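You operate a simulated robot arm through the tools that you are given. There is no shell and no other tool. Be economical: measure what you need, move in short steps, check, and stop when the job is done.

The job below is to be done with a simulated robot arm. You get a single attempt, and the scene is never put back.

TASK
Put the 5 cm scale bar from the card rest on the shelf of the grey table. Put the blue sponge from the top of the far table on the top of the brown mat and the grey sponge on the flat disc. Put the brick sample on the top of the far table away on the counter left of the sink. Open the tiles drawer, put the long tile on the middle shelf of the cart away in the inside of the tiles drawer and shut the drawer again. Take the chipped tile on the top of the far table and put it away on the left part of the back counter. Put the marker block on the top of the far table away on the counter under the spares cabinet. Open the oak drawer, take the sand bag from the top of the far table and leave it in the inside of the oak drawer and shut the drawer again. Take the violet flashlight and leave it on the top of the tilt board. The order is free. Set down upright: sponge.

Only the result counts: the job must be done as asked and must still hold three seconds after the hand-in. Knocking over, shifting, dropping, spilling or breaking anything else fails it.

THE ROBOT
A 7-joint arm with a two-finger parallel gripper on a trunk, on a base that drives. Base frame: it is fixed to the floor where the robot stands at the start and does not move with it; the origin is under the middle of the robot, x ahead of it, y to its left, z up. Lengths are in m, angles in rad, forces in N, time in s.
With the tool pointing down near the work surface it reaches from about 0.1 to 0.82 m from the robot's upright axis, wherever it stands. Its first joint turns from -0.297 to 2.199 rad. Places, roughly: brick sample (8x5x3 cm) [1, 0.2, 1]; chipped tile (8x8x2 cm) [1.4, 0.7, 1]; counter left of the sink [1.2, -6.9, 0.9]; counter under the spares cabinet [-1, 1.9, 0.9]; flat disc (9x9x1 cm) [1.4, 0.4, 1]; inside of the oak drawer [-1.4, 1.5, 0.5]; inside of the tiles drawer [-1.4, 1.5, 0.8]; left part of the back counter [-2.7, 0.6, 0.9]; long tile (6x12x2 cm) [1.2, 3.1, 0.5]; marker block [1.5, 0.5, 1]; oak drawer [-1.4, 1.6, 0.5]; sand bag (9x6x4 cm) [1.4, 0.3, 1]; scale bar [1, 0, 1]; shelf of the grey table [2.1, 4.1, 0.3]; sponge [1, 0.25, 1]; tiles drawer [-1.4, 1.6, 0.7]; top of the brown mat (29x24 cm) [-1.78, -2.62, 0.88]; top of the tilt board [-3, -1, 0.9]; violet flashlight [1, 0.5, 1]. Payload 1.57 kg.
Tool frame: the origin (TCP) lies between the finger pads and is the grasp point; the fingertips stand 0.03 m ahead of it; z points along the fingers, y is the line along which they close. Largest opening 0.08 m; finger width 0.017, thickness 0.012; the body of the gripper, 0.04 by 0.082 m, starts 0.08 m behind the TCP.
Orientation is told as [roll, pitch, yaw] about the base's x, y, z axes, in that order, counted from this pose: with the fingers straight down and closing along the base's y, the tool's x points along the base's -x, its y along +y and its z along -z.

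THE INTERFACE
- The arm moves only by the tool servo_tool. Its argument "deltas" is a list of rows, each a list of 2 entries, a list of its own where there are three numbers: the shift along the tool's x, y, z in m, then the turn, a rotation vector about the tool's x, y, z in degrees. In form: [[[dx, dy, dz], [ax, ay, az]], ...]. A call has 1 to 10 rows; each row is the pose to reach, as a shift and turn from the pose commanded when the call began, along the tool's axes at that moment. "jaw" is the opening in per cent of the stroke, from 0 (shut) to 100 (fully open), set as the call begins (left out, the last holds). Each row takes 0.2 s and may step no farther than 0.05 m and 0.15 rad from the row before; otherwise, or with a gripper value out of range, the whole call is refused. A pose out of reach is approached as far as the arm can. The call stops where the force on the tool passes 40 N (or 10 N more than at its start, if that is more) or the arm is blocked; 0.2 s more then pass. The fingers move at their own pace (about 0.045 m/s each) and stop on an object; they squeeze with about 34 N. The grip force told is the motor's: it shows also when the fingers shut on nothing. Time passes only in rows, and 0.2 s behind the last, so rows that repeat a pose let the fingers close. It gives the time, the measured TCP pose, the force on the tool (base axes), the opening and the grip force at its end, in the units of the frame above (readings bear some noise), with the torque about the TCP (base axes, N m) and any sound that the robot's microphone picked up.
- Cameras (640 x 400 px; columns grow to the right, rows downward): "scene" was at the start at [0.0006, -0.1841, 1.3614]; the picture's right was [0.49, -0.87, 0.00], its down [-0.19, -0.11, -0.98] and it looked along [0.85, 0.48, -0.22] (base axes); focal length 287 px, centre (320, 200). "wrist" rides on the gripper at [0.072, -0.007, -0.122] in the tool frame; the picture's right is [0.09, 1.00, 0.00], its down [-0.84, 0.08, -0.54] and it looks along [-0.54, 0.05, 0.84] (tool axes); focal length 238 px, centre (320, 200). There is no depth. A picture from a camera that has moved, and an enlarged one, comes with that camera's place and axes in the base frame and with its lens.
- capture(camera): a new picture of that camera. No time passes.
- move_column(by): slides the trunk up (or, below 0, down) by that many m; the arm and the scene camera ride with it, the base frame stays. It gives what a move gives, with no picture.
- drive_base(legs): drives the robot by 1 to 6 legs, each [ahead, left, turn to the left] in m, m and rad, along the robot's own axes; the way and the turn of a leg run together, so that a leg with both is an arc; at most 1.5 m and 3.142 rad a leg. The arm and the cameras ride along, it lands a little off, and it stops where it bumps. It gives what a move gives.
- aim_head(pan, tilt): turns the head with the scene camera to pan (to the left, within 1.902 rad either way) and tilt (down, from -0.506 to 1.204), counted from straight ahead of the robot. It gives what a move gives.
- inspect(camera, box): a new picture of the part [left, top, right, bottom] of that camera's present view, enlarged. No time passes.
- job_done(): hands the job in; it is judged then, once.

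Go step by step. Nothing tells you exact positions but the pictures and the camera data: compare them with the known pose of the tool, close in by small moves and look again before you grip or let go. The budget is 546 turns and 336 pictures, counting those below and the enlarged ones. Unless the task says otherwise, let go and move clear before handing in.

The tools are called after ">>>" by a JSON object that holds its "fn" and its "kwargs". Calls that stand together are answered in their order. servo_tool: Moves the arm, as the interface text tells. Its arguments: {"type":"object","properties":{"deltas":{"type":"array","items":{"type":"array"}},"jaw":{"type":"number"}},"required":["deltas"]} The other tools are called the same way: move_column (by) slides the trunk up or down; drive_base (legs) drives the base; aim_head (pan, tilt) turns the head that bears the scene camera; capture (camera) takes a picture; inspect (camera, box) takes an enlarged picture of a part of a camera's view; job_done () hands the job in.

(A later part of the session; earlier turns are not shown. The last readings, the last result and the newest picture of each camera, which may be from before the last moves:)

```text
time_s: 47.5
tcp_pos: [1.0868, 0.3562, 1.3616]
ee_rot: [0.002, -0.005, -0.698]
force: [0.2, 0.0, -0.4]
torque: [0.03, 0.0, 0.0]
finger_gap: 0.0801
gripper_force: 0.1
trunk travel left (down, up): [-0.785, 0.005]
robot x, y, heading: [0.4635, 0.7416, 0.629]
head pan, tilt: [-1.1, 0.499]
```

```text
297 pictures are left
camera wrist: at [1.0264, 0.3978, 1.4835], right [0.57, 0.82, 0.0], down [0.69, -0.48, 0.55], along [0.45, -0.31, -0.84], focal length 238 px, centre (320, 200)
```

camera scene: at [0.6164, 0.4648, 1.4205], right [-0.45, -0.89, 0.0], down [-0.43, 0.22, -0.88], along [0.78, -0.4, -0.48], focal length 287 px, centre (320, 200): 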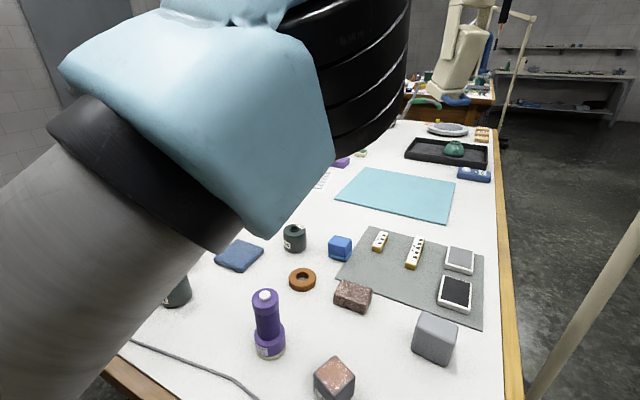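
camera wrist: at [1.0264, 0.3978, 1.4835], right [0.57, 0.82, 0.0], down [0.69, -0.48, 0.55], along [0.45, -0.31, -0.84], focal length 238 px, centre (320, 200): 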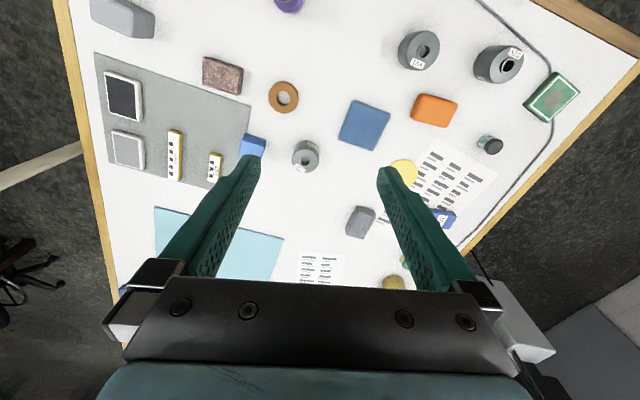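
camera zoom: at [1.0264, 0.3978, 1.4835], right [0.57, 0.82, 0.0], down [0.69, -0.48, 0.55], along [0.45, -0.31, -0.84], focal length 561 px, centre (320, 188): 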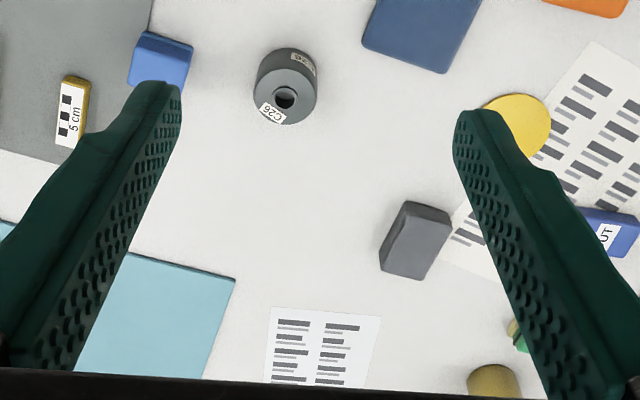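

>>> {"fn": "inspect", "kwargs": {"camera": "scene", "box": [300, 345, 370, 400]}}

>>> {"fn": "aim_head", "kwargs": {"pan": -1.3, "tilt": 0.8}}

>>> {"fn": "capture", "kwargs": {"camera": "scene"}}

>>> {"fn": "inspect", "kwargs": {"camera": "wrist", "box": [335, 190, 395, 250]}}

```text
7.27 times, centred on (335, 372) of scene
camera zoom: at [0.6164, 0.4648, 1.4205], right [-0.45, -0.89, 0.0], down [-0.43, 0.22, -0.88], along [0.78, -0.4, -0.48], focal length 2088 px, centre (211, -1054)
```

zoom: 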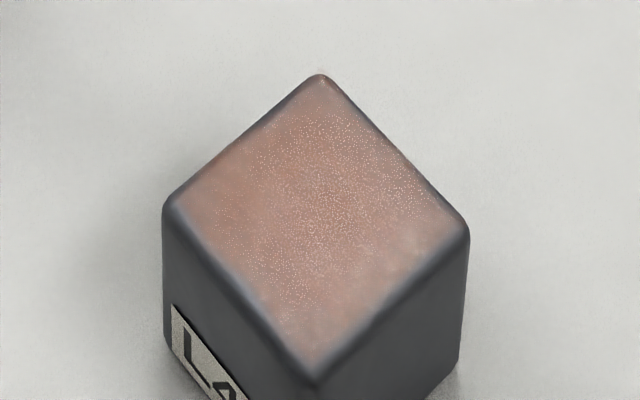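

```text
time_s: 48.3
tcp_pos: [1.0862, 0.3552, 1.362]
ee_rot: [0.002, -0.003, -0.7]
force: [-0.3, 0.0, -0.7]
torque: [-0.02, -0.02, 0.01]
finger_gap: 0.0801
gripper_force: 0.0
trunk travel left (down, up): [-0.785, 0.005]
robot x, y, heading: [0.4664, 0.7425, 0.632]
head pan, tilt: [-1.3, 0.799]
```

```text
295 pictures are left
camera scene: at [0.5985, 0.4558, 1.3947], right [-0.62, -0.78, 0.0], down [-0.56, 0.44, -0.7], along [0.55, -0.43, -0.72], focal length 287 px, centre (320, 200)
```

scene: 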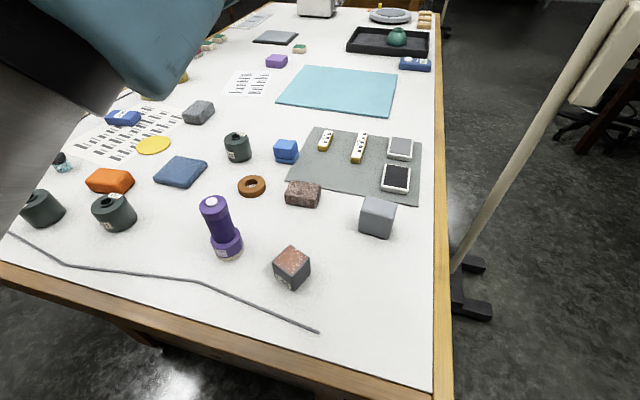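

```text
6.67 times, centred on (365, 220) of wrist
camera zoom: at [1.0264, 0.3978, 1.4836], right [0.57, 0.82, 0.0], down [0.69, -0.48, 0.55], along [0.45, -0.31, -0.84], focal length 1589 px, centre (20, 67)
```

zoom: 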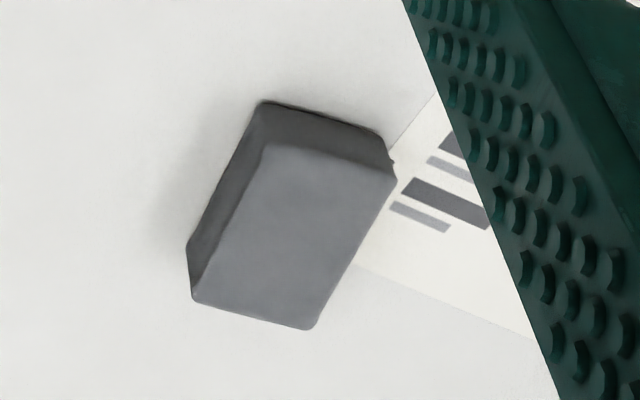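

>>> {"fn": "inspect", "kwargs": {"camera": "scene", "box": [145, 145, 215, 195]}}

>>> {"fn": "inspect", "kwargs": {"camera": "scene", "box": [265, 130, 305, 170]}}

>>> {"fn": "inspect", "kwargs": {"camera": "scene", "box": [345, 180, 415, 245]}}

>>> {"fn": "inspect", "kwargs": {"camera": "scene", "box": [75, 90, 225, 200]}}

```text
8.00 times, centred on (180, 170) of scene
camera zoom: at [0.5985, 0.4558, 1.3947], right [-0.62, -0.78, 0.0], down [-0.56, 0.44, -0.7], along [0.55, -0.43, -0.72], focal length 2297 px, centre (1440, 440)
```

zoom: 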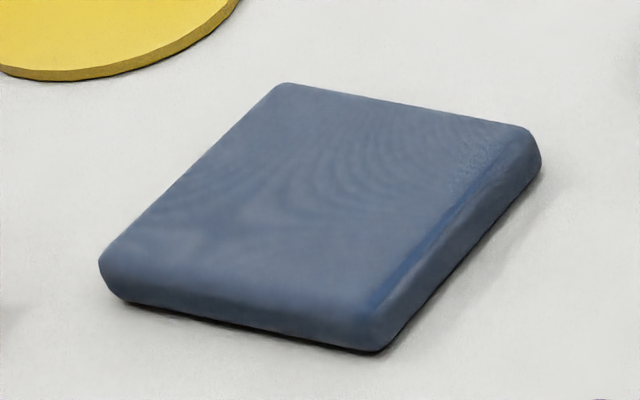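

```text
10.00 times, centred on (285, 150) of scene
camera zoom: at [0.5985, 0.4558, 1.3947], right [-0.62, -0.78, 0.0], down [-0.56, 0.44, -0.7], along [0.55, -0.43, -0.72], focal length 2872 px, centre (670, 700)
```

zoom: 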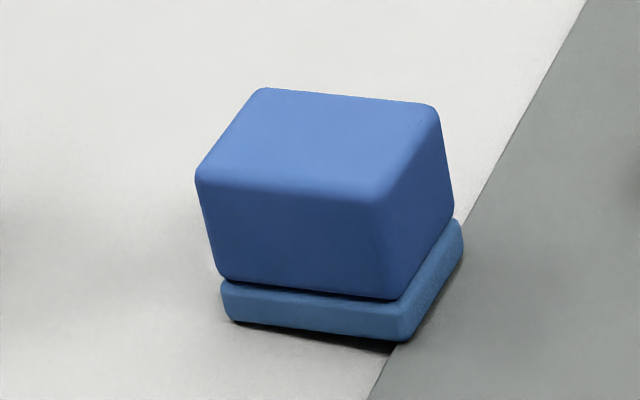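

```text
6.15 times, centred on (380, 212) of scene
camera zoom: at [0.5985, 0.4558, 1.3947], right [-0.62, -0.78, 0.0], down [-0.56, 0.44, -0.7], along [0.55, -0.43, -0.72], focal length 1767 px, centre (-49, 123)
```

zoom: 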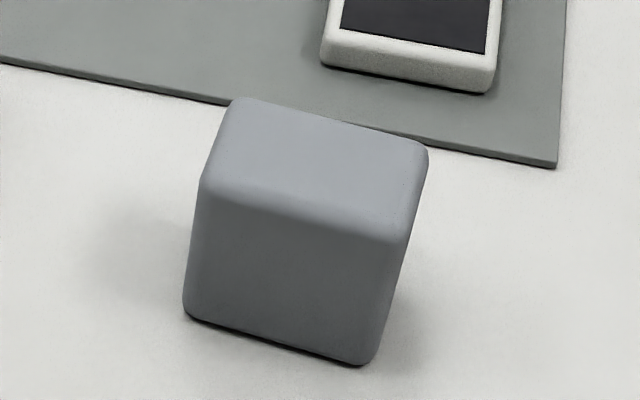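

```text
3.64 times, centred on (150, 145) of scene
camera zoom: at [0.5985, 0.4558, 1.3947], right [-0.62, -0.78, 0.0], down [-0.56, 0.44, -0.7], along [0.55, -0.43, -0.72], focal length 1044 px, centre (938, 400)
```

zoom: 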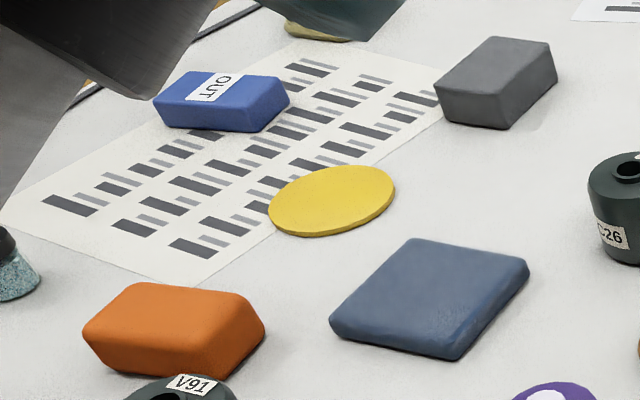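

>>> {"fn": "inspect", "kwargs": {"camera": "scene", "box": [170, 20, 320, 110]}}

>>> {"fn": "inspect", "kwargs": {"camera": "wrist", "box": [400, 60, 600, 180]}}

```text
4.27 times, centred on (245, 65) of scene
camera zoom: at [0.5985, 0.4558, 1.3947], right [-0.62, -0.78, 0.0], down [-0.56, 0.44, -0.7], along [0.55, -0.43, -0.72], focal length 1225 px, centre (640, 776)
```

zoom: 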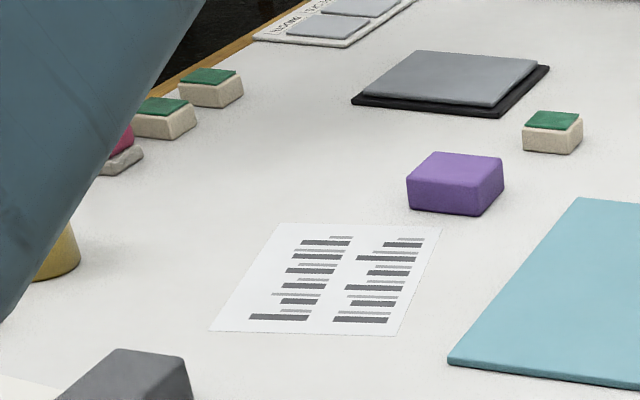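

```text
3.20 times, centred on (500, 120) of wrist
camera zoom: at [1.0264, 0.3978, 1.4836], right [0.57, 0.82, 0.0], down [0.69, -0.48, 0.55], along [0.45, -0.31, -0.84], focal length 763 px, centre (-256, 456)
```

zoom: 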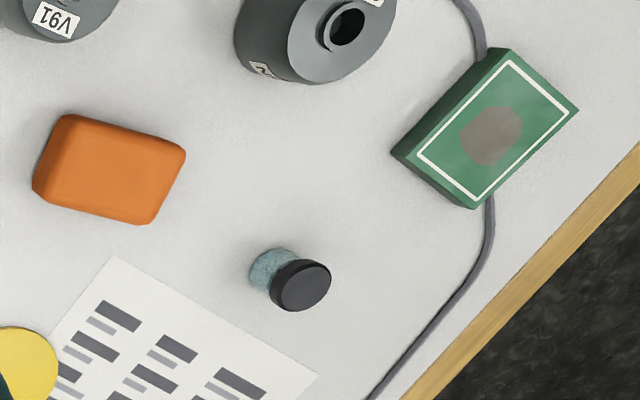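

The folded blue pad is about 9 cm wide (a cloth, too wide to grip), so I take the small two-layer blue block as the blue sponge, the grey standing block as the grey sponge, and the grey pouch by the disc as the sand bag. I'll begin with the grey sponge and move over it.

>>> {"fn": "move_column", "kwargs": {"by": -0.2}}

>>> {"fn": "servo_tool", "kwargs": {"deltas": [[[0.008, -0.042, 0], [0, 0, 1.7]], [[0.016, -0.084, 0], [0, 0, 3.4]], [[0.024, -0.126, 0], [0, 0, 5.1]], [[0.032, -0.168, 0], [0, 0, 6.9]], [[0.04, -0.21, 0], [0, 0, 8.6]], [[0.047, -0.252, 0], [0, 0, 10.3]], [[0.055, -0.295, 0], [0, 0, 12]], [[0.063, -0.337, 0], [0, 0, 13.75]]]}}

>>> {"fn": "capture", "kwargs": {"camera": "wrist"}}

```text
time_s: 50.5
tcp_pos: [1.0869, 0.3565, 1.1614]
ee_rot: [0.002, -0.003, -0.701]
force: [0.3, 0.0, -0.3]
torque: [-0.03, 0.0, -0.01]
finger_gap: 0.0798
gripper_force: 0.0
trunk travel left (down, up): [-0.585, 0.205]
robot x, y, heading: [0.4639, 0.7399, 0.629]
head pan, tilt: [-1.3, 0.799]
```

```text
time_s: 52.3
tcp_pos: [0.9375, 0.1491, 1.1794]
ee_rot: [0.003, -0.004, -0.934]
force: [-1.4, -0.4, 0.5]
torque: [-0.03, -0.1, 0.0]
finger_gap: 0.0801
gripper_force: 0.0
out of reach, approached as far as the arm can: row 2, 3, 4, 5, 6, 7, 8
trunk travel left (down, up): [-0.585, 0.205]
robot x, y, heading: [0.468, 0.7439, 0.631]
head pan, tilt: [-1.3, 0.799]
```

```text
287 pictures are left
camera wrist: at [0.8887, 0.2037, 1.3004], right [0.75, 0.67, 0.0], down [0.56, -0.63, 0.55], along [0.37, -0.41, -0.84], focal length 238 px, centre (320, 200)
```

wrist: 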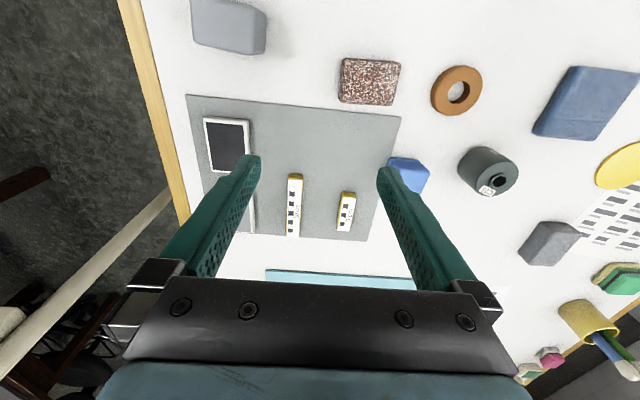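

That matches a first-joint limit just behind the robot's right. I'll back the base by 0.2 m.

>>> {"fn": "drive_base", "kwargs": {"legs": [[-0.2, 0, 0]]}}

>>> {"fn": "capture", "kwargs": {"camera": "wrist"}}

```text
time_s: 53.9
tcp_pos: [0.7778, 0.0305, 1.1767]
ee_rot: [0.002, -0.005, -0.933]
force: [0.8, 0.3, -0.3]
torque: [-0.01, 0.01, 0.05]
finger_gap: 0.0799
gripper_force: 0.0
trunk travel left (down, up): [-0.585, 0.205]
robot x, y, heading: [0.3021, 0.6209, 0.632]
head pan, tilt: [-1.3, 0.799]
```

```text
286 pictures are left
camera wrist: at [0.7288, 0.0852, 1.299], right [0.75, 0.67, 0.0], down [0.56, -0.63, 0.54], along [0.37, -0.4, -0.84], focal length 238 px, centre (320, 200)
```

wrist: 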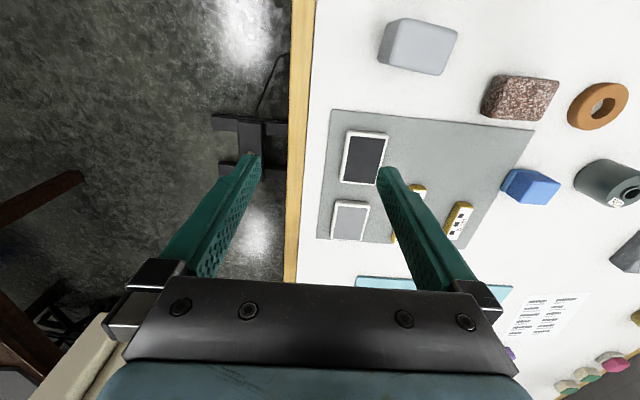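

>>> {"fn": "servo_tool", "kwargs": {"deltas": [[[0.025, 0.034, 0], [0, 0, 0]], [[0.05, 0.067, 0], [0, 0, 0]], [[0.074, 0.101, 0], [0, 0, 0]]]}}

>>> {"fn": "capture", "kwargs": {"camera": "wrist"}}

```text
time_s: 54.7
tcp_pos: [0.8146, 0.1487, 1.1774]
ee_rot: [0.006, -0.002, -0.934]
force: [-0.5, -0.9, -0.1]
torque: [0.02, 0.0, -0.02]
finger_gap: 0.0801
gripper_force: 0.0
trunk travel left (down, up): [-0.585, 0.205]
robot x, y, heading: [0.3037, 0.6221, 0.629]
head pan, tilt: [-1.3, 0.799]
```

```text
285 pictures are left
camera wrist: at [0.7656, 0.2033, 1.2992], right [0.75, 0.66, 0.0], down [0.56, -0.63, 0.54], along [0.36, -0.4, -0.84], focal length 238 px, centre (320, 200)
```

wrist: 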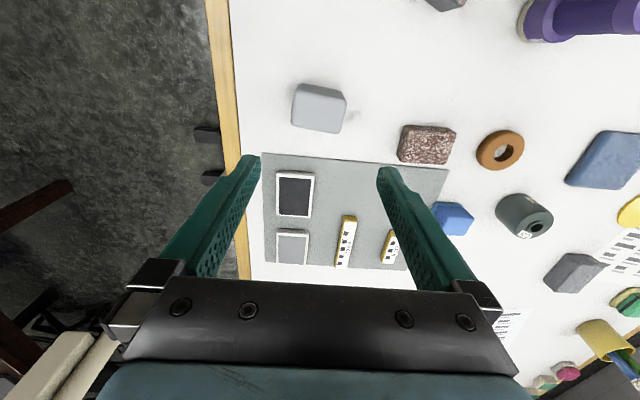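

The block is almost centred; I'll shift 13 mm, turn 8° and come down part way.

>>> {"fn": "servo_tool", "kwargs": {"deltas": [[[0.0128, 0, 0.02], [0, 0, 4]], [[0.0128, 0, 0.06], [0, 0, 8]], [[0.0128, 0, 0.1], [0, 0, 8]]]}}

>>> {"fn": "capture", "kwargs": {"camera": "wrist"}}

```text
time_s: 55.5
tcp_pos: [0.8085, 0.1631, 1.0766]
ee_rot: [0.005, -0.003, -1.072]
force: [0.6, 0.1, -0.7]
torque: [-0.02, -0.02, 0.01]
finger_gap: 0.0799
gripper_force: 0.0
trunk travel left (down, up): [-0.585, 0.205]
robot x, y, heading: [0.3022, 0.6202, 0.634]
head pan, tilt: [-1.3, 0.799]
```

```text
284 pictures are left
camera wrist: at [0.7664, 0.2225, 1.1989], right [0.83, 0.56, 0.0], down [0.46, -0.7, 0.54], along [0.31, -0.45, -0.84], focal length 238 px, centre (320, 200)
```

wrist: 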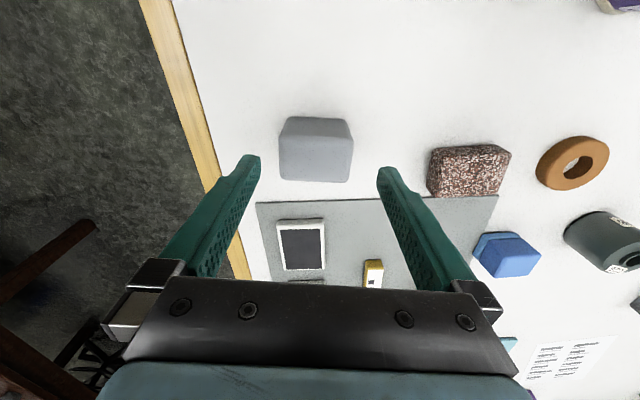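

>>> {"fn": "servo_tool", "kwargs": {"deltas": [[[-0.009, -0.003, 0.0], [0, 0, 0]], [[-0.009, -0.003, 0.03], [0, 0, 0]], [[-0.009, -0.003, 0.06], [0, 0, 0]], [[-0.009, -0.003, 0.09], [0, 0, 0]]]}}

>>> {"fn": "capture", "kwargs": {"camera": "wrist"}}

```text
time_s: 56.5
tcp_pos: [0.81, 0.1514, 0.988]
ee_rot: [0.005, -0.003, -1.072]
force: [-1.0, 0.4, 0.3]
torque: [0.02, -0.01, 0.01]
finger_gap: 0.0801
gripper_force: 0.0
trunk travel left (down, up): [-0.585, 0.205]
robot x, y, heading: [0.3052, 0.6208, 0.631]
head pan, tilt: [-1.3, 0.799]
```

```text
283 pictures are left
camera wrist: at [0.7684, 0.2126, 1.1104], right [0.83, 0.56, 0.0], down [0.47, -0.7, 0.55], along [0.31, -0.45, -0.84], focal length 238 px, centre (320, 200)
```

wrist: 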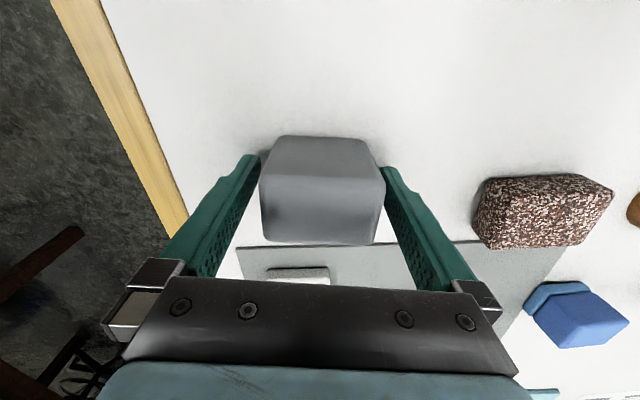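

Well straddled. Closing.

>>> {"fn": "servo_tool", "kwargs": {"deltas": [[[0, 0, 0], [0, 0, 0]], [[0, 0, 0], [0, 0, 0]], [[0, 0, 0], [0, 0, 0]]], "jaw": 0}}

>>> {"fn": "servo_tool", "kwargs": {"deltas": [[[0, 0, -0.03], [0, 0, 0]], [[0, 0, -0.07], [0, 0, 0]], [[0, 0, -0.11], [0, 0, 0]], [[0, 0, -0.15], [0, 0, 0]]]}}

>>> {"fn": "capture", "kwargs": {"camera": "wrist"}}

```text
time_s: 57.3
tcp_pos: [0.8095, 0.1526, 0.9879]
ee_rot: [0.004, 0.0, -1.073]
force: [0.3, 0.4, 0.4]
torque: [0.0, 0.01, -0.03]
finger_gap: 0.0615
gripper_force: 30.1
trunk travel left (down, up): [-0.585, 0.205]
robot x, y, heading: [0.3004, 0.6162, 0.631]
head pan, tilt: [-1.3, 0.799]
```

```text
time_s: 58.3
tcp_pos: [0.8092, 0.1499, 1.1352]
ee_rot: [0.003, -0.002, -1.074]
force: [-0.1, -0.5, -0.3]
torque: [-0.02, 0.0, 0.0]
finger_gap: 0.0612
gripper_force: 34.0
trunk travel left (down, up): [-0.585, 0.205]
robot x, y, heading: [0.3025, 0.6195, 0.632]
head pan, tilt: [-1.3, 0.799]
```

```text
282 pictures are left
camera wrist: at [0.768, 0.2113, 1.2573], right [0.83, 0.56, 0.0], down [0.47, -0.7, 0.54], along [0.31, -0.45, -0.84], focal length 238 px, centre (320, 200)
```

wrist: 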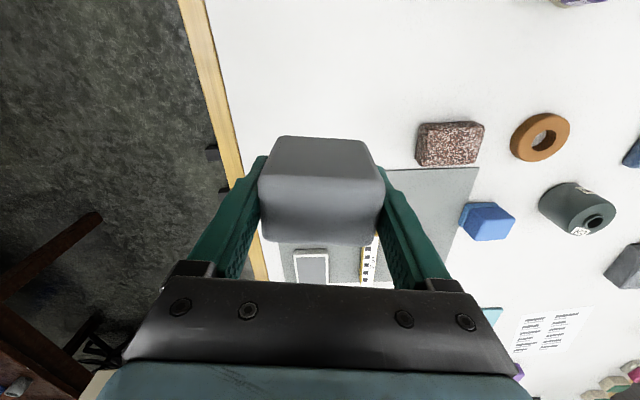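

The grey sponge is held (6.1 cm). I'll raise, drive ahead 0.2 m and carry it over the disc.

>>> {"fn": "move_column", "kwargs": {"by": 0.06}}

>>> {"fn": "drive_base", "kwargs": {"legs": [[0.2, 0, 0]]}}

```text
time_s: 59.3
tcp_pos: [0.8096, 0.1505, 1.1938]
ee_rot: [0.003, -0.002, -1.072]
force: [0.2, -0.2, 0.2]
torque: [-0.02, 0.01, 0.01]
finger_gap: 0.0614
gripper_force: 33.9
trunk travel left (down, up): [-0.645, 0.145]
robot x, y, heading: [0.3017, 0.6182, 0.631]
head pan, tilt: [-1.3, 0.799]
```

```text
time_s: 60.9
tcp_pos: [0.9687, 0.267, 1.1954]
ee_rot: [0.003, -0.003, -1.074]
force: [0.4, -0.6, 0.0]
torque: [0.04, 0.02, 0.0]
finger_gap: 0.0612
gripper_force: 34.0
trunk travel left (down, up): [-0.645, 0.145]
robot x, y, heading: [0.4653, 0.7367, 0.627]
head pan, tilt: [-1.3, 0.799]
```

>>> {"fn": "servo_tool", "kwargs": {"deltas": [[[-0.007, 0.046, 0], [0, 0, -1.7]], [[-0.014, 0.092, 0], [0, 0, -3.5]], [[-0.021, 0.139, 0], [0, 0, -5.2]], [[-0.028, 0.185, 0], [0, 0, -7]], [[-0.036, 0.231, 0], [0, 0, -8.7]], [[-0.043, 0.277, 0], [0, 0, -10.5]], [[-0.05, 0.323, 0], [0, 0, -12.2]], [[-0.057, 0.37, 0], [0, 0, -14]], [[-0.064, 0.416, 0], [0, 0, -15.7]]]}}

>>> {"fn": "capture", "kwargs": {"camera": "wrist"}}

>>> {"fn": "capture", "kwargs": {"camera": "scene"}}

```text
time_s: 62.9
tcp_pos: [1.285, 0.4207, 1.1722]
ee_rot: [0.001, -0.001, -0.826]
force: [-0.2, 0.5, -0.4]
torque: [-0.05, 0.03, -0.06]
finger_gap: 0.0612
gripper_force: 33.8
out of reach, approached as far as the arm can: row 7, 8, 9
trunk travel left (down, up): [-0.645, 0.145]
robot x, y, heading: [0.4638, 0.7373, 0.633]
head pan, tilt: [-1.3, 0.799]
```

```text
281 pictures are left
camera wrist: at [1.2303, 0.4681, 1.2942], right [0.67, 0.74, 0.0], down [0.62, -0.56, 0.54], along [0.4, -0.36, -0.84], focal length 238 px, centre (320, 200)
```

wrist: 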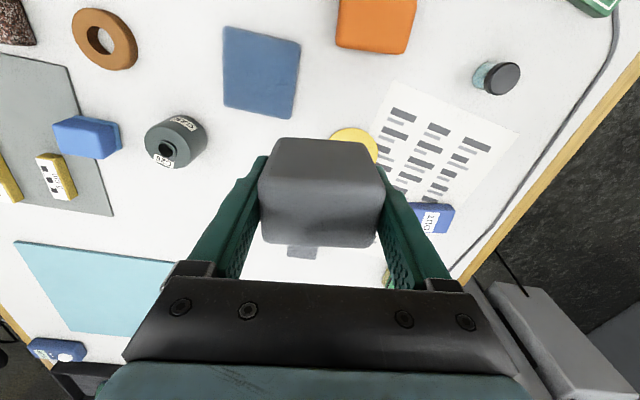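

```text
280 pictures are left
camera scene: at [0.5967, 0.4545, 1.2546], right [-0.62, -0.78, 0.0], down [-0.56, 0.45, -0.7], along [0.55, -0.43, -0.72], focal length 287 px, centre (320, 200)
```

scene: 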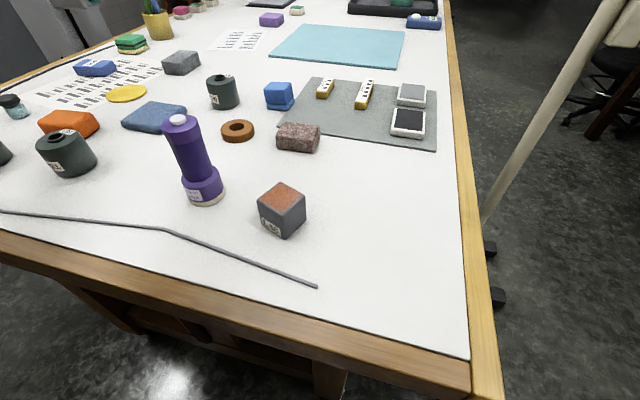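

Slightly short of reach, so I'll nudge the base ahead and towards the table.

>>> {"fn": "drive_base", "kwargs": {"legs": [[0.12, 0, 0], [0, -0.05, 0]]}}

>>> {"fn": "capture", "kwargs": {"camera": "wrist"}}

```text
time_s: 64.6
tcp_pos: [1.4101, 0.4494, 1.1733]
ee_rot: [0.002, -0.001, -0.825]
force: [0.0, 0.4, -0.8]
torque: [0.0, 0.01, 0.01]
finger_gap: 0.0612
gripper_force: 33.9
trunk travel left (down, up): [-0.645, 0.145]
robot x, y, heading: [0.5905, 0.7681, 0.629]
head pan, tilt: [-1.3, 0.799]
```

```text
279 pictures are left
camera wrist: at [1.3556, 0.4986, 1.2944], right [0.67, 0.74, 0.0], down [0.62, -0.56, 0.54], along [0.41, -0.36, -0.84], focal length 238 px, centre (320, 200)
```

wrist: 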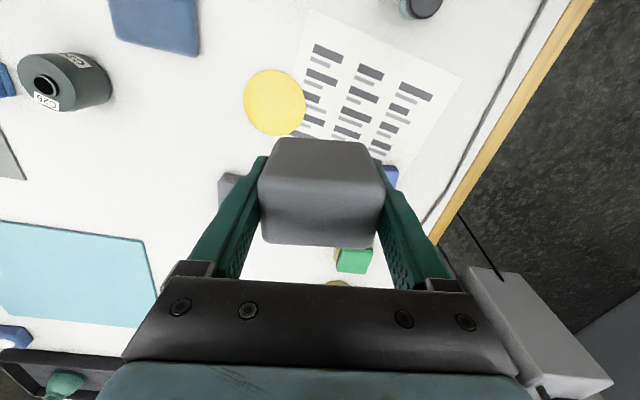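

Disc centre agrees at (1.365, 0.411). Moving over it and lowering.

>>> {"fn": "servo_tool", "kwargs": {"deltas": [[[0.0013, -0.03, 0], [0, 0, 0]], [[0.0026, -0.0594, 0], [0, 0, 0]], [[0.0026, -0.0594, 0.045], [0, 0, 0]], [[0.0026, -0.0594, 0.09], [0, 0, 0]], [[0.0026, -0.0594, 0.125], [0, 0, 0]], [[0.0026, -0.0594, 0.145], [0, 0, 0]]]}}

>>> {"fn": "capture", "kwargs": {"camera": "wrist"}}

>>> {"fn": "inspect", "kwargs": {"camera": "scene", "box": [0, 30, 240, 180]}}

```text
time_s: 66.0
tcp_pos: [1.4041, 0.3784, 1.0961]
ee_rot: [0.001, 0.0, -0.824]
force: [0.1, -0.5, 0.2]
torque: [-0.01, 0.01, -0.02]
finger_gap: 0.0613
gripper_force: 34.3
out of reach, approached as far as the arm can: row 1, 2, 3, 4, 5, 6
trunk travel left (down, up): [-0.645, 0.145]
robot x, y, heading: [0.5842, 0.7723, 0.632]
head pan, tilt: [-1.3, 0.799]
```

```text
278 pictures are left
camera wrist: at [1.3512, 0.4266, 1.2186], right [0.67, 0.74, 0.0], down [0.62, -0.56, 0.54], along [0.4, -0.36, -0.84], focal length 238 px, centre (320, 200)
```

wrist: 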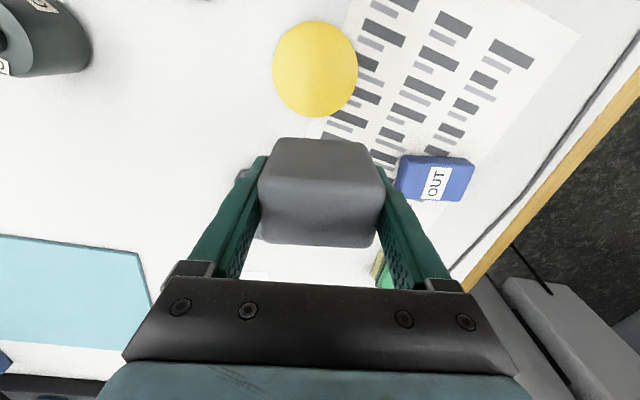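

```text
2.67 times, centred on (120, 105) of scene
camera zoom: at [0.7224, 0.4842, 1.2546], right [-0.62, -0.78, 0.0], down [-0.56, 0.44, -0.7], along [0.55, -0.43, -0.72], focal length 766 px, centre (853, 453)
```

zoom: 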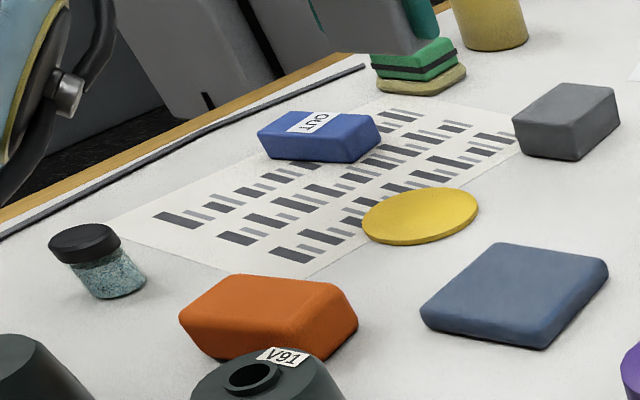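

The move is counted from the commanded pose, which had run past reach. I'll correct from the commanded pose.

>>> {"fn": "servo_tool", "kwargs": {"deltas": [[[0.031, -0.026, -0.01], [0, 0, 0]], [[0.0624, -0.0513, -0.02], [0, 0, 0]], [[0.0624, -0.0513, -0.02], [0, 0, 0]]]}}

>>> {"fn": "capture", "kwargs": {"camera": "wrist"}}

```text
time_s: 66.8
tcp_pos: [1.3654, 0.3644, 1.1605]
ee_rot: [0.002, 0.0, -0.825]
force: [-0.8, -0.5, -1.0]
torque: [0.01, -0.02, -0.02]
finger_gap: 0.0611
gripper_force: 33.7
out of reach, approached as far as the arm can: row 1, 2, 3
trunk travel left (down, up): [-0.645, 0.145]
robot x, y, heading: [0.5889, 0.768, 0.635]
head pan, tilt: [-1.3, 0.799]
```

```text
276 pictures are left
camera wrist: at [1.311, 0.4136, 1.2837], right [0.67, 0.74, 0.0], down [0.62, -0.56, 0.54], along [0.4, -0.36, -0.84], focal length 238 px, centre (320, 200)
```

wrist: 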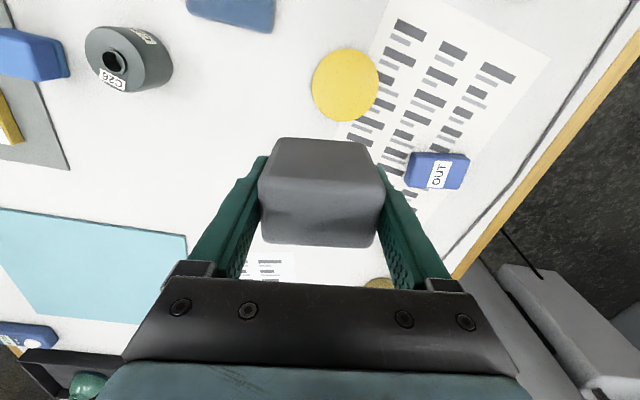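

>>> {"fn": "servo_tool", "kwargs": {"deltas": [[[0, 0, 0], [0, 0, 0]], [[0, 0, 0], [0, 0, 0]]]}}

```text
time_s: 67.4
tcp_pos: [1.3664, 0.3659, 1.1603]
ee_rot: [0.001, 0.001, -0.824]
force: [-0.3, 0.0, -0.7]
torque: [0.01, -0.01, -0.02]
finger_gap: 0.0614
gripper_force: 34.2
trunk travel left (down, up): [-0.645, 0.145]
robot x, y, heading: [0.589, 0.764, 0.636]
head pan, tilt: [-1.3, 0.799]
```

Zero motion is fine, so the limit is reach at this shoulder height. Raising the trunk while lowering the tool should extend the reach.

>>> {"fn": "move_column", "kwargs": {"by": 0.14}}

>>> {"fn": "servo_tool", "kwargs": {"deltas": [[[0, 0, 0.045], [0, 0, 0]], [[0, 0, 0.09], [0, 0, 0]], [[0, 0, 0.135], [0, 0, 0]], [[0, 0, 0.18], [0, 0, 0]]]}}

```text
time_s: 69.1
tcp_pos: [1.3655, 0.3648, 1.2997]
ee_rot: [0.001, 0.001, -0.827]
force: [-0.1, 0.0, -0.7]
torque: [-0.01, -0.01, 0.03]
finger_gap: 0.0611
gripper_force: 34.1
trunk travel left (down, up): [-0.785, 0.005]
robot x, y, heading: [0.5909, 0.7679, 0.632]
head pan, tilt: [-1.3, 0.799]
```

```text
time_s: 70.1
tcp_pos: [1.4067, 0.343, 1.163]
ee_rot: [0.003, 0.001, -0.828]
force: [-0.2, -0.7, -0.1]
torque: [0.07, -0.06, -0.01]
finger_gap: 0.0611
gripper_force: 33.7
out of reach, approached as far as the arm can: row 1, 2, 3, 4
trunk travel left (down, up): [-0.785, 0.005]
robot x, y, heading: [0.5857, 0.7697, 0.635]
head pan, tilt: [-1.3, 0.799]
```

Something else limits the arm; I'll look at the arm's posture.

>>> {"fn": "aim_head", "kwargs": {"pan": -0.6, "tilt": 0.1}}

>>> {"fn": "capture", "kwargs": {"camera": "scene"}}

>>> {"fn": "capture", "kwargs": {"camera": "wrist"}}

```text
time_s: 71.2
tcp_pos: [1.408, 0.3446, 1.1629]
ee_rot: [0.002, 0.002, -0.825]
force: [0.1, -0.3, -1.0]
torque: [0.0, -0.01, -0.01]
finger_gap: 0.0612
gripper_force: 33.9
trunk travel left (down, up): [-0.785, 0.005]
robot x, y, heading: [0.5914, 0.7658, 0.638]
head pan, tilt: [-0.6, 0.099]
```

```text
275 pictures are left
camera scene: at [0.7509, 0.5371, 1.4576], right [0.03, -1.0, 0.0], down [-0.1, 0.0, -0.99], along [0.99, 0.03, -0.1], focal length 287 px, centre (320, 200)
```

scene: 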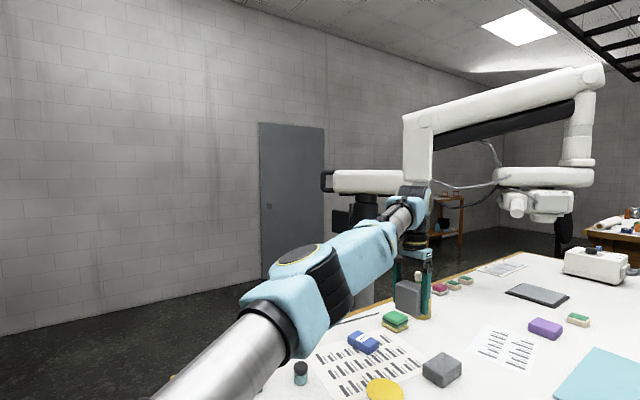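

```text
274 pictures are left
camera wrist: at [1.3545, 0.3923, 1.2848], right [0.67, 0.74, 0.0], down [0.63, -0.56, 0.54], along [0.4, -0.36, -0.84], focal length 238 px, centre (320, 200)
```

wrist: 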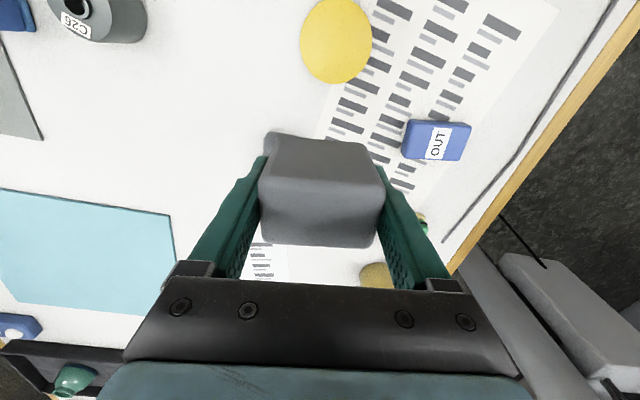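

The arm is nearly stretched. I'll pull the tool inward along its own x and see how the measured pose follows.

>>> {"fn": "servo_tool", "kwargs": {"deltas": [[[0.04, 0, 0], [0, 0, 0]], [[0.08, 0, 0], [0, 0, 0]]]}}

>>> {"fn": "servo_tool", "kwargs": {"deltas": [[[0.04, 0, 0], [0, 0, 0]], [[0.08, 0, 0], [0, 0, 0]]]}}

```text
time_s: 71.8
tcp_pos: [1.4101, 0.3487, 1.167]
ee_rot: [0.0, 0.004, -0.826]
force: [-0.6, 0.6, -0.1]
torque: [0.0, 0.0, -0.03]
finger_gap: 0.0612
gripper_force: 33.7
out of reach, approached as far as the arm can: row 1, 2
trunk travel left (down, up): [-0.785, 0.005]
robot x, y, heading: [0.5875, 0.7657, 0.632]
head pan, tilt: [-0.6, 0.099]
```

```text
time_s: 72.4
tcp_pos: [1.4197, 0.3837, 1.2022]
ee_rot: [-0.001, 0.004, -0.824]
force: [0.3, 0.1, -0.1]
torque: [0.05, -0.01, 0.02]
finger_gap: 0.061
gripper_force: 33.8
out of reach, approached as far as the arm can: row 1, 2
trunk travel left (down, up): [-0.785, 0.005]
robot x, y, heading: [0.5902, 0.7641, 0.631]
head pan, tilt: [-0.6, 0.099]
```

The commanded pose does run ahead of the measured one. I'll keep pulling in until it is reachable again, then the two agree.

>>> {"fn": "servo_tool", "kwargs": {"deltas": [[[0.04, 0, 0], [0, 0, 0]], [[0.08, 0, 0], [0, 0, 0]], [[0.12, 0, 0], [0, 0, 0]]]}}

```text
time_s: 73.2
tcp_pos: [1.4234, 0.3967, 1.2145]
ee_rot: [0.003, 0.001, -0.823]
force: [-0.4, 0.6, -0.9]
torque: [-0.01, -0.04, 0.0]
finger_gap: 0.061
gripper_force: 33.8
out of reach, approached as far as the arm can: row 1, 2, 3
trunk travel left (down, up): [-0.785, 0.005]
robot x, y, heading: [0.5878, 0.7641, 0.632]
head pan, tilt: [-0.6, 0.099]
```

>>> {"fn": "servo_tool", "kwargs": {"deltas": [[[0, 0, 0], [0, -8, 0]], [[0, 0, 0], [0, -16, 0]], [[0, 0, 0], [0, -24, 0]], [[0, 0, 0], [0, -32, 0]], [[0, 0, 0], [0, -32, 0]]]}}

>>> {"fn": "capture", "kwargs": {"camera": "scene"}}

```text
time_s: 74.4
tcp_pos: [1.4217, 0.3962, 1.2133]
ee_rot: [0.001, -0.562, -0.828]
force: [-0.2, 0.3, 0.3]
torque: [-0.02, -0.01, 0.03]
finger_gap: 0.0614
gripper_force: 33.8
out of reach, approached as far as the arm can: row 1, 2
trunk travel left (down, up): [-0.785, 0.005]
robot x, y, heading: [0.591, 0.7669, 0.63]
head pan, tilt: [-0.6, 0.099]
```

```text
273 pictures are left
camera scene: at [0.7508, 0.5372, 1.4577], right [0.03, -1.0, 0.0], down [-0.1, 0.0, -1.0], along [0.99, 0.03, -0.1], focal length 287 px, centre (320, 200)
```

scene: 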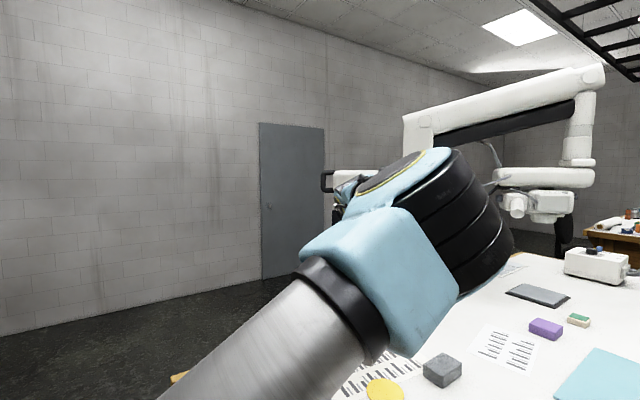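

The tilt freed the arm into a better elbow posture. I'll tilt back to vertical while checking.

>>> {"fn": "servo_tool", "kwargs": {"deltas": [[[0, 0, 0], [0, 8, 0]], [[0, 0, 0], [0, 16, 0]], [[0, 0, 0], [0, 24, 0]], [[0, 0, 0], [0, 32.2, 0]]]}}

>>> {"fn": "capture", "kwargs": {"camera": "scene"}}

```text
time_s: 75.4
tcp_pos: [1.4197, 0.3977, 1.2125]
ee_rot: [0.002, 0.007, -0.823]
force: [-0.6, -0.6, -0.3]
torque: [0.06, -0.01, 0.01]
finger_gap: 0.0614
gripper_force: 34.1
trunk travel left (down, up): [-0.785, 0.005]
robot x, y, heading: [0.5871, 0.7656, 0.634]
head pan, tilt: [-0.6, 0.099]
```

```text
272 pictures are left
camera scene: at [0.7502, 0.5368, 1.4577], right [0.03, -1.0, 0.0], down [-0.1, 0.0, -1.0], along [0.99, 0.03, -0.1], focal length 287 px, centre (320, 200)
```

scene: 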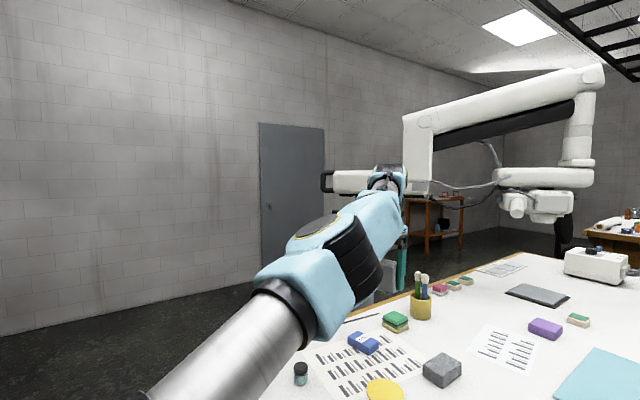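

>>> {"fn": "servo_tool", "kwargs": {"deltas": [[[0.024, -0.016, 0], [0, 0, 0]], [[0.047, -0.031, 0], [0, 0, 0]]]}}

```text
time_s: 76.0
tcp_pos: [1.3689, 0.4121, 1.2126]
ee_rot: [0.001, 0.003, -0.824]
force: [0.7, 0.3, -0.6]
torque: [-0.06, 0.08, 0.02]
finger_gap: 0.0612
gripper_force: 34.0
trunk travel left (down, up): [-0.785, 0.005]
robot x, y, heading: [0.5838, 0.7637, 0.632]
head pan, tilt: [-0.6, 0.099]
```

>>> {"fn": "servo_tool", "kwargs": {"deltas": [[[0.002, -0.004, 0.04], [0, 0, 0]], [[0.002, -0.004, 0.08], [0, 0, 0]], [[0.002, -0.004, 0.12], [0, 0, 0]], [[0.002, -0.004, 0.16], [0, 0, 0]], [[0.002, -0.004, 0.18], [0, 0, 0]]]}}

>>> {"fn": "aim_head", "kwargs": {"pan": -0.9, "tilt": 0.6}}

>>> {"fn": "capture", "kwargs": {"camera": "scene"}}

>>> {"fn": "capture", "kwargs": {"camera": "wrist"}}

```text
time_s: 77.2
tcp_pos: [1.363, 0.4101, 1.0341]
ee_rot: [0.001, 0.004, -0.825]
force: [0.2, -0.2, 0.0]
torque: [0.02, 0.0, 0.0]
finger_gap: 0.0612
gripper_force: 33.6
trunk travel left (down, up): [-0.785, 0.005]
robot x, y, heading: [0.5906, 0.7684, 0.627]
head pan, tilt: [-0.6, 0.099]
```

```text
time_s: 78.1
tcp_pos: [1.3616, 0.4111, 1.0328]
ee_rot: [0.002, 0.002, -0.826]
force: [-0.2, 0.8, 0.1]
torque: [0.01, -0.02, -0.05]
finger_gap: 0.0613
gripper_force: 34.1
trunk travel left (down, up): [-0.785, 0.005]
robot x, y, heading: [0.5889, 0.768, 0.633]
head pan, tilt: [-0.901, 0.6]
```

```text
271 pictures are left
camera scene: at [0.7442, 0.5108, 1.4116], right [-0.27, -0.96, 0.0], down [-0.54, 0.15, -0.83], along [0.8, -0.22, -0.56], focal length 287 px, centre (320, 200)
```

scene: 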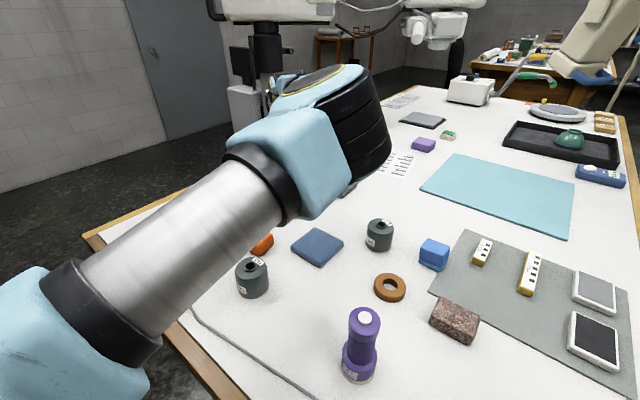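

```text
270 pictures are left
camera wrist: at [1.3086, 0.4586, 1.1564], right [0.67, 0.74, 0.0], down [0.63, -0.56, 0.54], along [0.4, -0.36, -0.84], focal length 238 px, centre (320, 200)
```

wrist: 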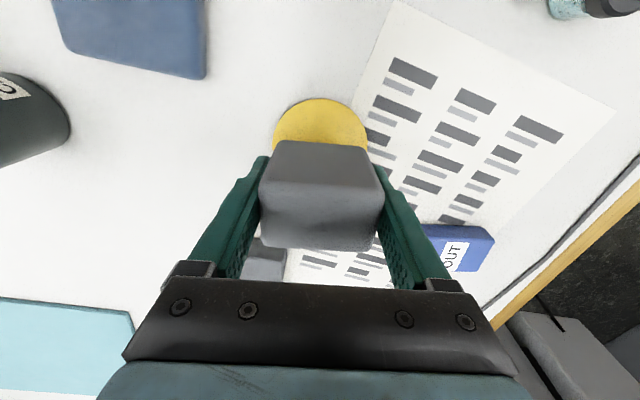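

The sponge sits over the disc; I'll shift 6 mm forward and set it down.

>>> {"fn": "servo_tool", "kwargs": {"deltas": [[[-0.006, 0, 0.015], [0, 0, 0]], [[-0.006, 0, 0.027], [0, 0, 0]], [[-0.006, 0, 0.032], [0, 0, 0]], [[-0.006, 0, 0.035], [0, 0, 0]], [[-0.006, 0, 0.037], [0, 0, 0]]]}}

```text
time_s: 79.3
tcp_pos: [1.3678, 0.4059, 0.9954]
ee_rot: [0.002, 0.004, -0.827]
force: [-0.5, -0.5, -0.2]
torque: [-0.02, 0.01, 0.03]
finger_gap: 0.0613
gripper_force: 33.6
trunk travel left (down, up): [-0.785, 0.005]
robot x, y, heading: [0.5905, 0.7676, 0.632]
head pan, tilt: [-0.901, 0.6]
```

>>> {"fn": "servo_tool", "kwargs": {"deltas": [[[0, 0, 0.002], [0, 0, 0]], [[0, 0, 0.004], [0, 0, 0]], [[0, 0, 0.006], [0, 0, 0]]]}}

>>> {"fn": "inspect", "kwargs": {"camera": "wrist", "box": [220, 80, 420, 260]}}

```text
time_s: 80.1
tcp_pos: [1.367, 0.4071, 0.9937]
ee_rot: [0.003, 0.001, -0.826]
force: [2.3, -0.6, 23.2]
torque: [-0.12, 0.07, 0.02]
finger_gap: 0.0612
gripper_force: 33.5
trunk travel left (down, up): [-0.785, 0.005]
robot x, y, heading: [0.5861, 0.7636, 0.633]
head pan, tilt: [-0.901, 0.6]
```

```text
2.22 times, centred on (320, 170) of wrist
camera zoom: at [1.3128, 0.4545, 1.115], right [0.67, 0.74, 0.0], down [0.62, -0.56, 0.54], along [0.41, -0.36, -0.84], focal length 530 px, centre (320, 267)
```

zoom: 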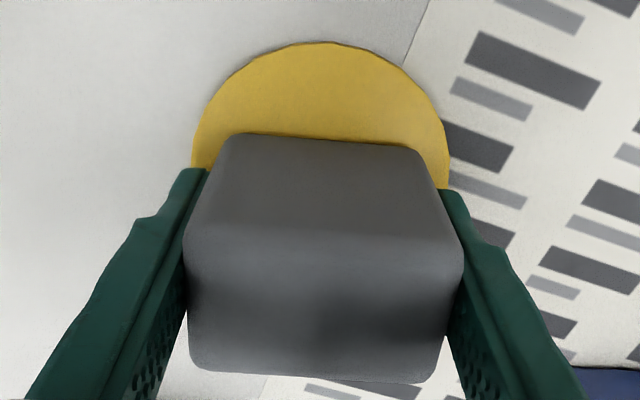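

Contact made, well centred on the disc. Easing, opening and lifting clear.

>>> {"fn": "servo_tool", "kwargs": {"deltas": [[[0, 0, -0.002], [0, 0, 0]], [[0, 0, -0.002], [0, 0, 0]], [[0, 0, -0.002], [0, 0, 0]]], "jaw": 100}}

>>> {"fn": "servo_tool", "kwargs": {"deltas": [[[0, 0, -0.04], [0, 0, 0]], [[0, 0, -0.08], [0, 0, 0]], [[0, 0, -0.12], [0, 0, 0]], [[0, 0, -0.15], [0, 0, 0]]]}}

>>> {"fn": "capture", "kwargs": {"camera": "wrist"}}

```text
time_s: 80.9
tcp_pos: [1.3679, 0.4062, 0.991]
ee_rot: [0.002, 0.003, -0.826]
force: [0.4, 0.5, 0.3]
torque: [0.01, -0.01, 0.0]
finger_gap: 0.0801
gripper_force: 0.0
trunk travel left (down, up): [-0.785, 0.005]
robot x, y, heading: [0.5863, 0.7668, 0.628]
head pan, tilt: [-0.901, 0.6]
```

```text
time_s: 81.9
tcp_pos: [1.3666, 0.4042, 1.1427]
ee_rot: [0.003, 0.005, -0.825]
force: [0.2, 0.4, -0.5]
torque: [0.0, 0.02, 0.02]
finger_gap: 0.0796
gripper_force: 0.0
trunk travel left (down, up): [-0.785, 0.005]
robot x, y, heading: [0.5896, 0.7678, 0.631]
head pan, tilt: [-0.901, 0.6]
```

```text
268 pictures are left
camera wrist: at [1.3123, 0.453, 1.2655], right [0.67, 0.74, 0.0], down [0.63, -0.56, 0.54], along [0.4, -0.36, -0.84], focal length 238 px, centre (320, 200)
```

wrist: 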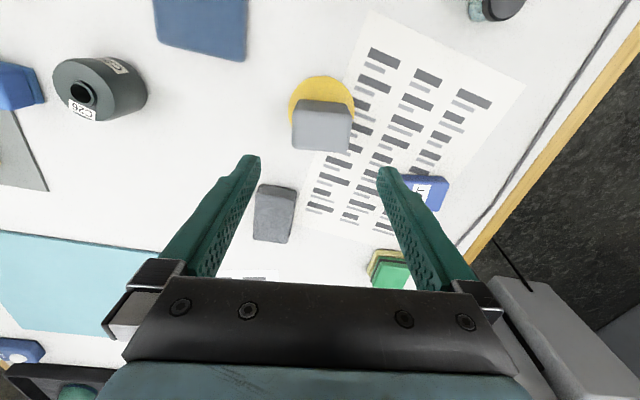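

Grey sponge is on the disc. Next is the marker block ("OUT"); I'll drive ahead a little and view it from above.

>>> {"fn": "servo_tool", "kwargs": {"deltas": [[[0.03, 0, -0.03], [0, 0, 0]], [[0.06, 0, -0.06], [0, 0, 0]]]}}

>>> {"fn": "drive_base", "kwargs": {"legs": [[0.15, 0, 0]]}}

>>> {"fn": "capture", "kwargs": {"camera": "wrist"}}

```text
time_s: 82.5
tcp_pos: [1.3251, 0.45, 1.2]
ee_rot: [0.0, 0.005, -0.824]
force: [0.0, -0.5, -0.5]
torque: [0.03, 0.06, -0.02]
finger_gap: 0.0799
gripper_force: 0.0
trunk travel left (down, up): [-0.785, 0.005]
robot x, y, heading: [0.5903, 0.7652, 0.63]
head pan, tilt: [-0.901, 0.6]
```

```text
time_s: 83.9
tcp_pos: [1.4482, 0.5419, 1.2029]
ee_rot: [0.002, 0.004, -0.823]
force: [0.0, 0.8, -0.3]
torque: [0.04, 0.03, 0.01]
finger_gap: 0.0797
gripper_force: 0.1
trunk travel left (down, up): [-0.785, 0.005]
robot x, y, heading: [0.713, 0.8583, 0.632]
head pan, tilt: [-0.901, 0.6]
```

```text
267 pictures are left
camera wrist: at [1.3943, 0.59, 1.3238], right [0.67, 0.74, 0.0], down [0.63, -0.56, 0.54], along [0.4, -0.36, -0.84], focal length 238 px, centre (320, 200)
```

wrist: 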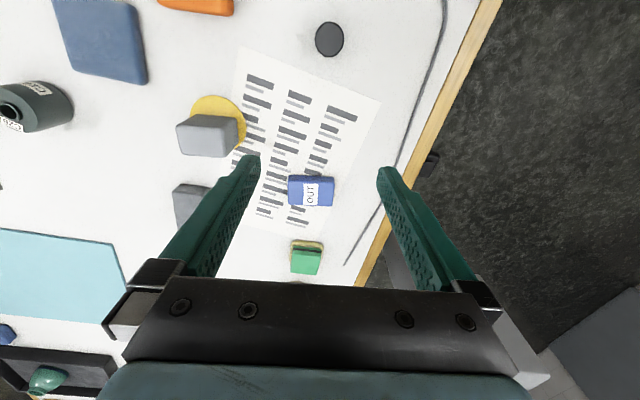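

>>> {"fn": "inspect", "kwargs": {"camera": "wrist", "box": [270, 150, 350, 230]}}

```text
5.00 times, centred on (310, 190) of wrist
camera zoom: at [1.3943, 0.59, 1.3238], right [0.67, 0.74, 0.0], down [0.63, -0.56, 0.54], along [0.4, -0.36, -0.84], focal length 1192 px, centre (370, 250)
```

zoom: 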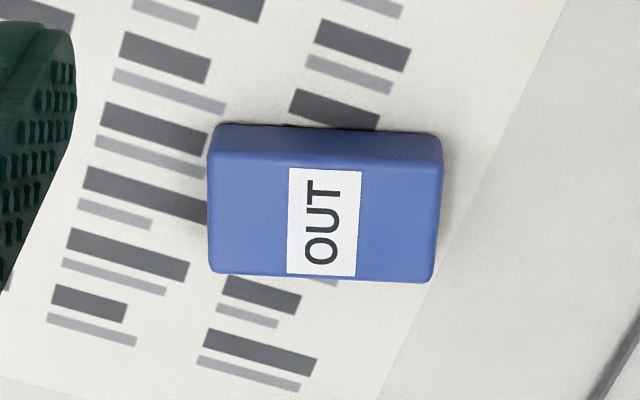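

The block is 8 cm long, so I must grip across its 4.4 cm side. I'll turn the tool 90° (az +).

>>> {"fn": "servo_tool", "kwargs": {"deltas": [[[0, 0, 0], [0, 0, 8.5]], [[0, 0, 0], [0, 0, 17]], [[0, 0, 0], [0, 0, 25.5]], [[0, 0, 0], [0, 0, 34]], [[0, 0, 0], [0, 0, 42.5]], [[0, 0, 0], [0, 0, 51]], [[0, 0, 0], [0, 0, 59.5]], [[0, 0, 0], [0, 0, 68]], [[0, 0, 0], [0, 0, 76.5]], [[0, 0, 0], [0, 0, 85]]]}}

>>> {"fn": "capture", "kwargs": {"camera": "wrist"}}

```text
time_s: 86.1
tcp_pos: [1.4479, 0.5419, 1.2009]
ee_rot: [-0.003, 0.0, -2.31]
force: [0.6, 0.3, -0.9]
torque: [0.05, 0.0, 0.01]
finger_gap: 0.0798
gripper_force: 0.1
trunk travel left (down, up): [-0.785, 0.005]
robot x, y, heading: [0.7107, 0.8555, 0.632]
head pan, tilt: [-0.901, 0.6]
```

```text
265 pictures are left
camera wrist: at [1.4915, 0.5996, 1.3238], right [0.8, -0.6, 0.0], down [-0.51, -0.67, 0.54], along [-0.33, -0.43, -0.84], focal length 238 px, centre (320, 200)
```

wrist: 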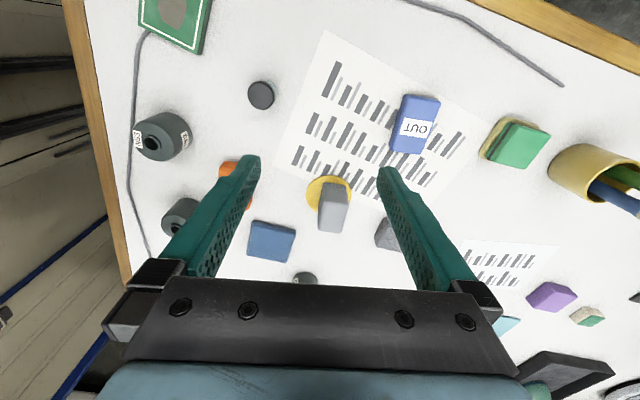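

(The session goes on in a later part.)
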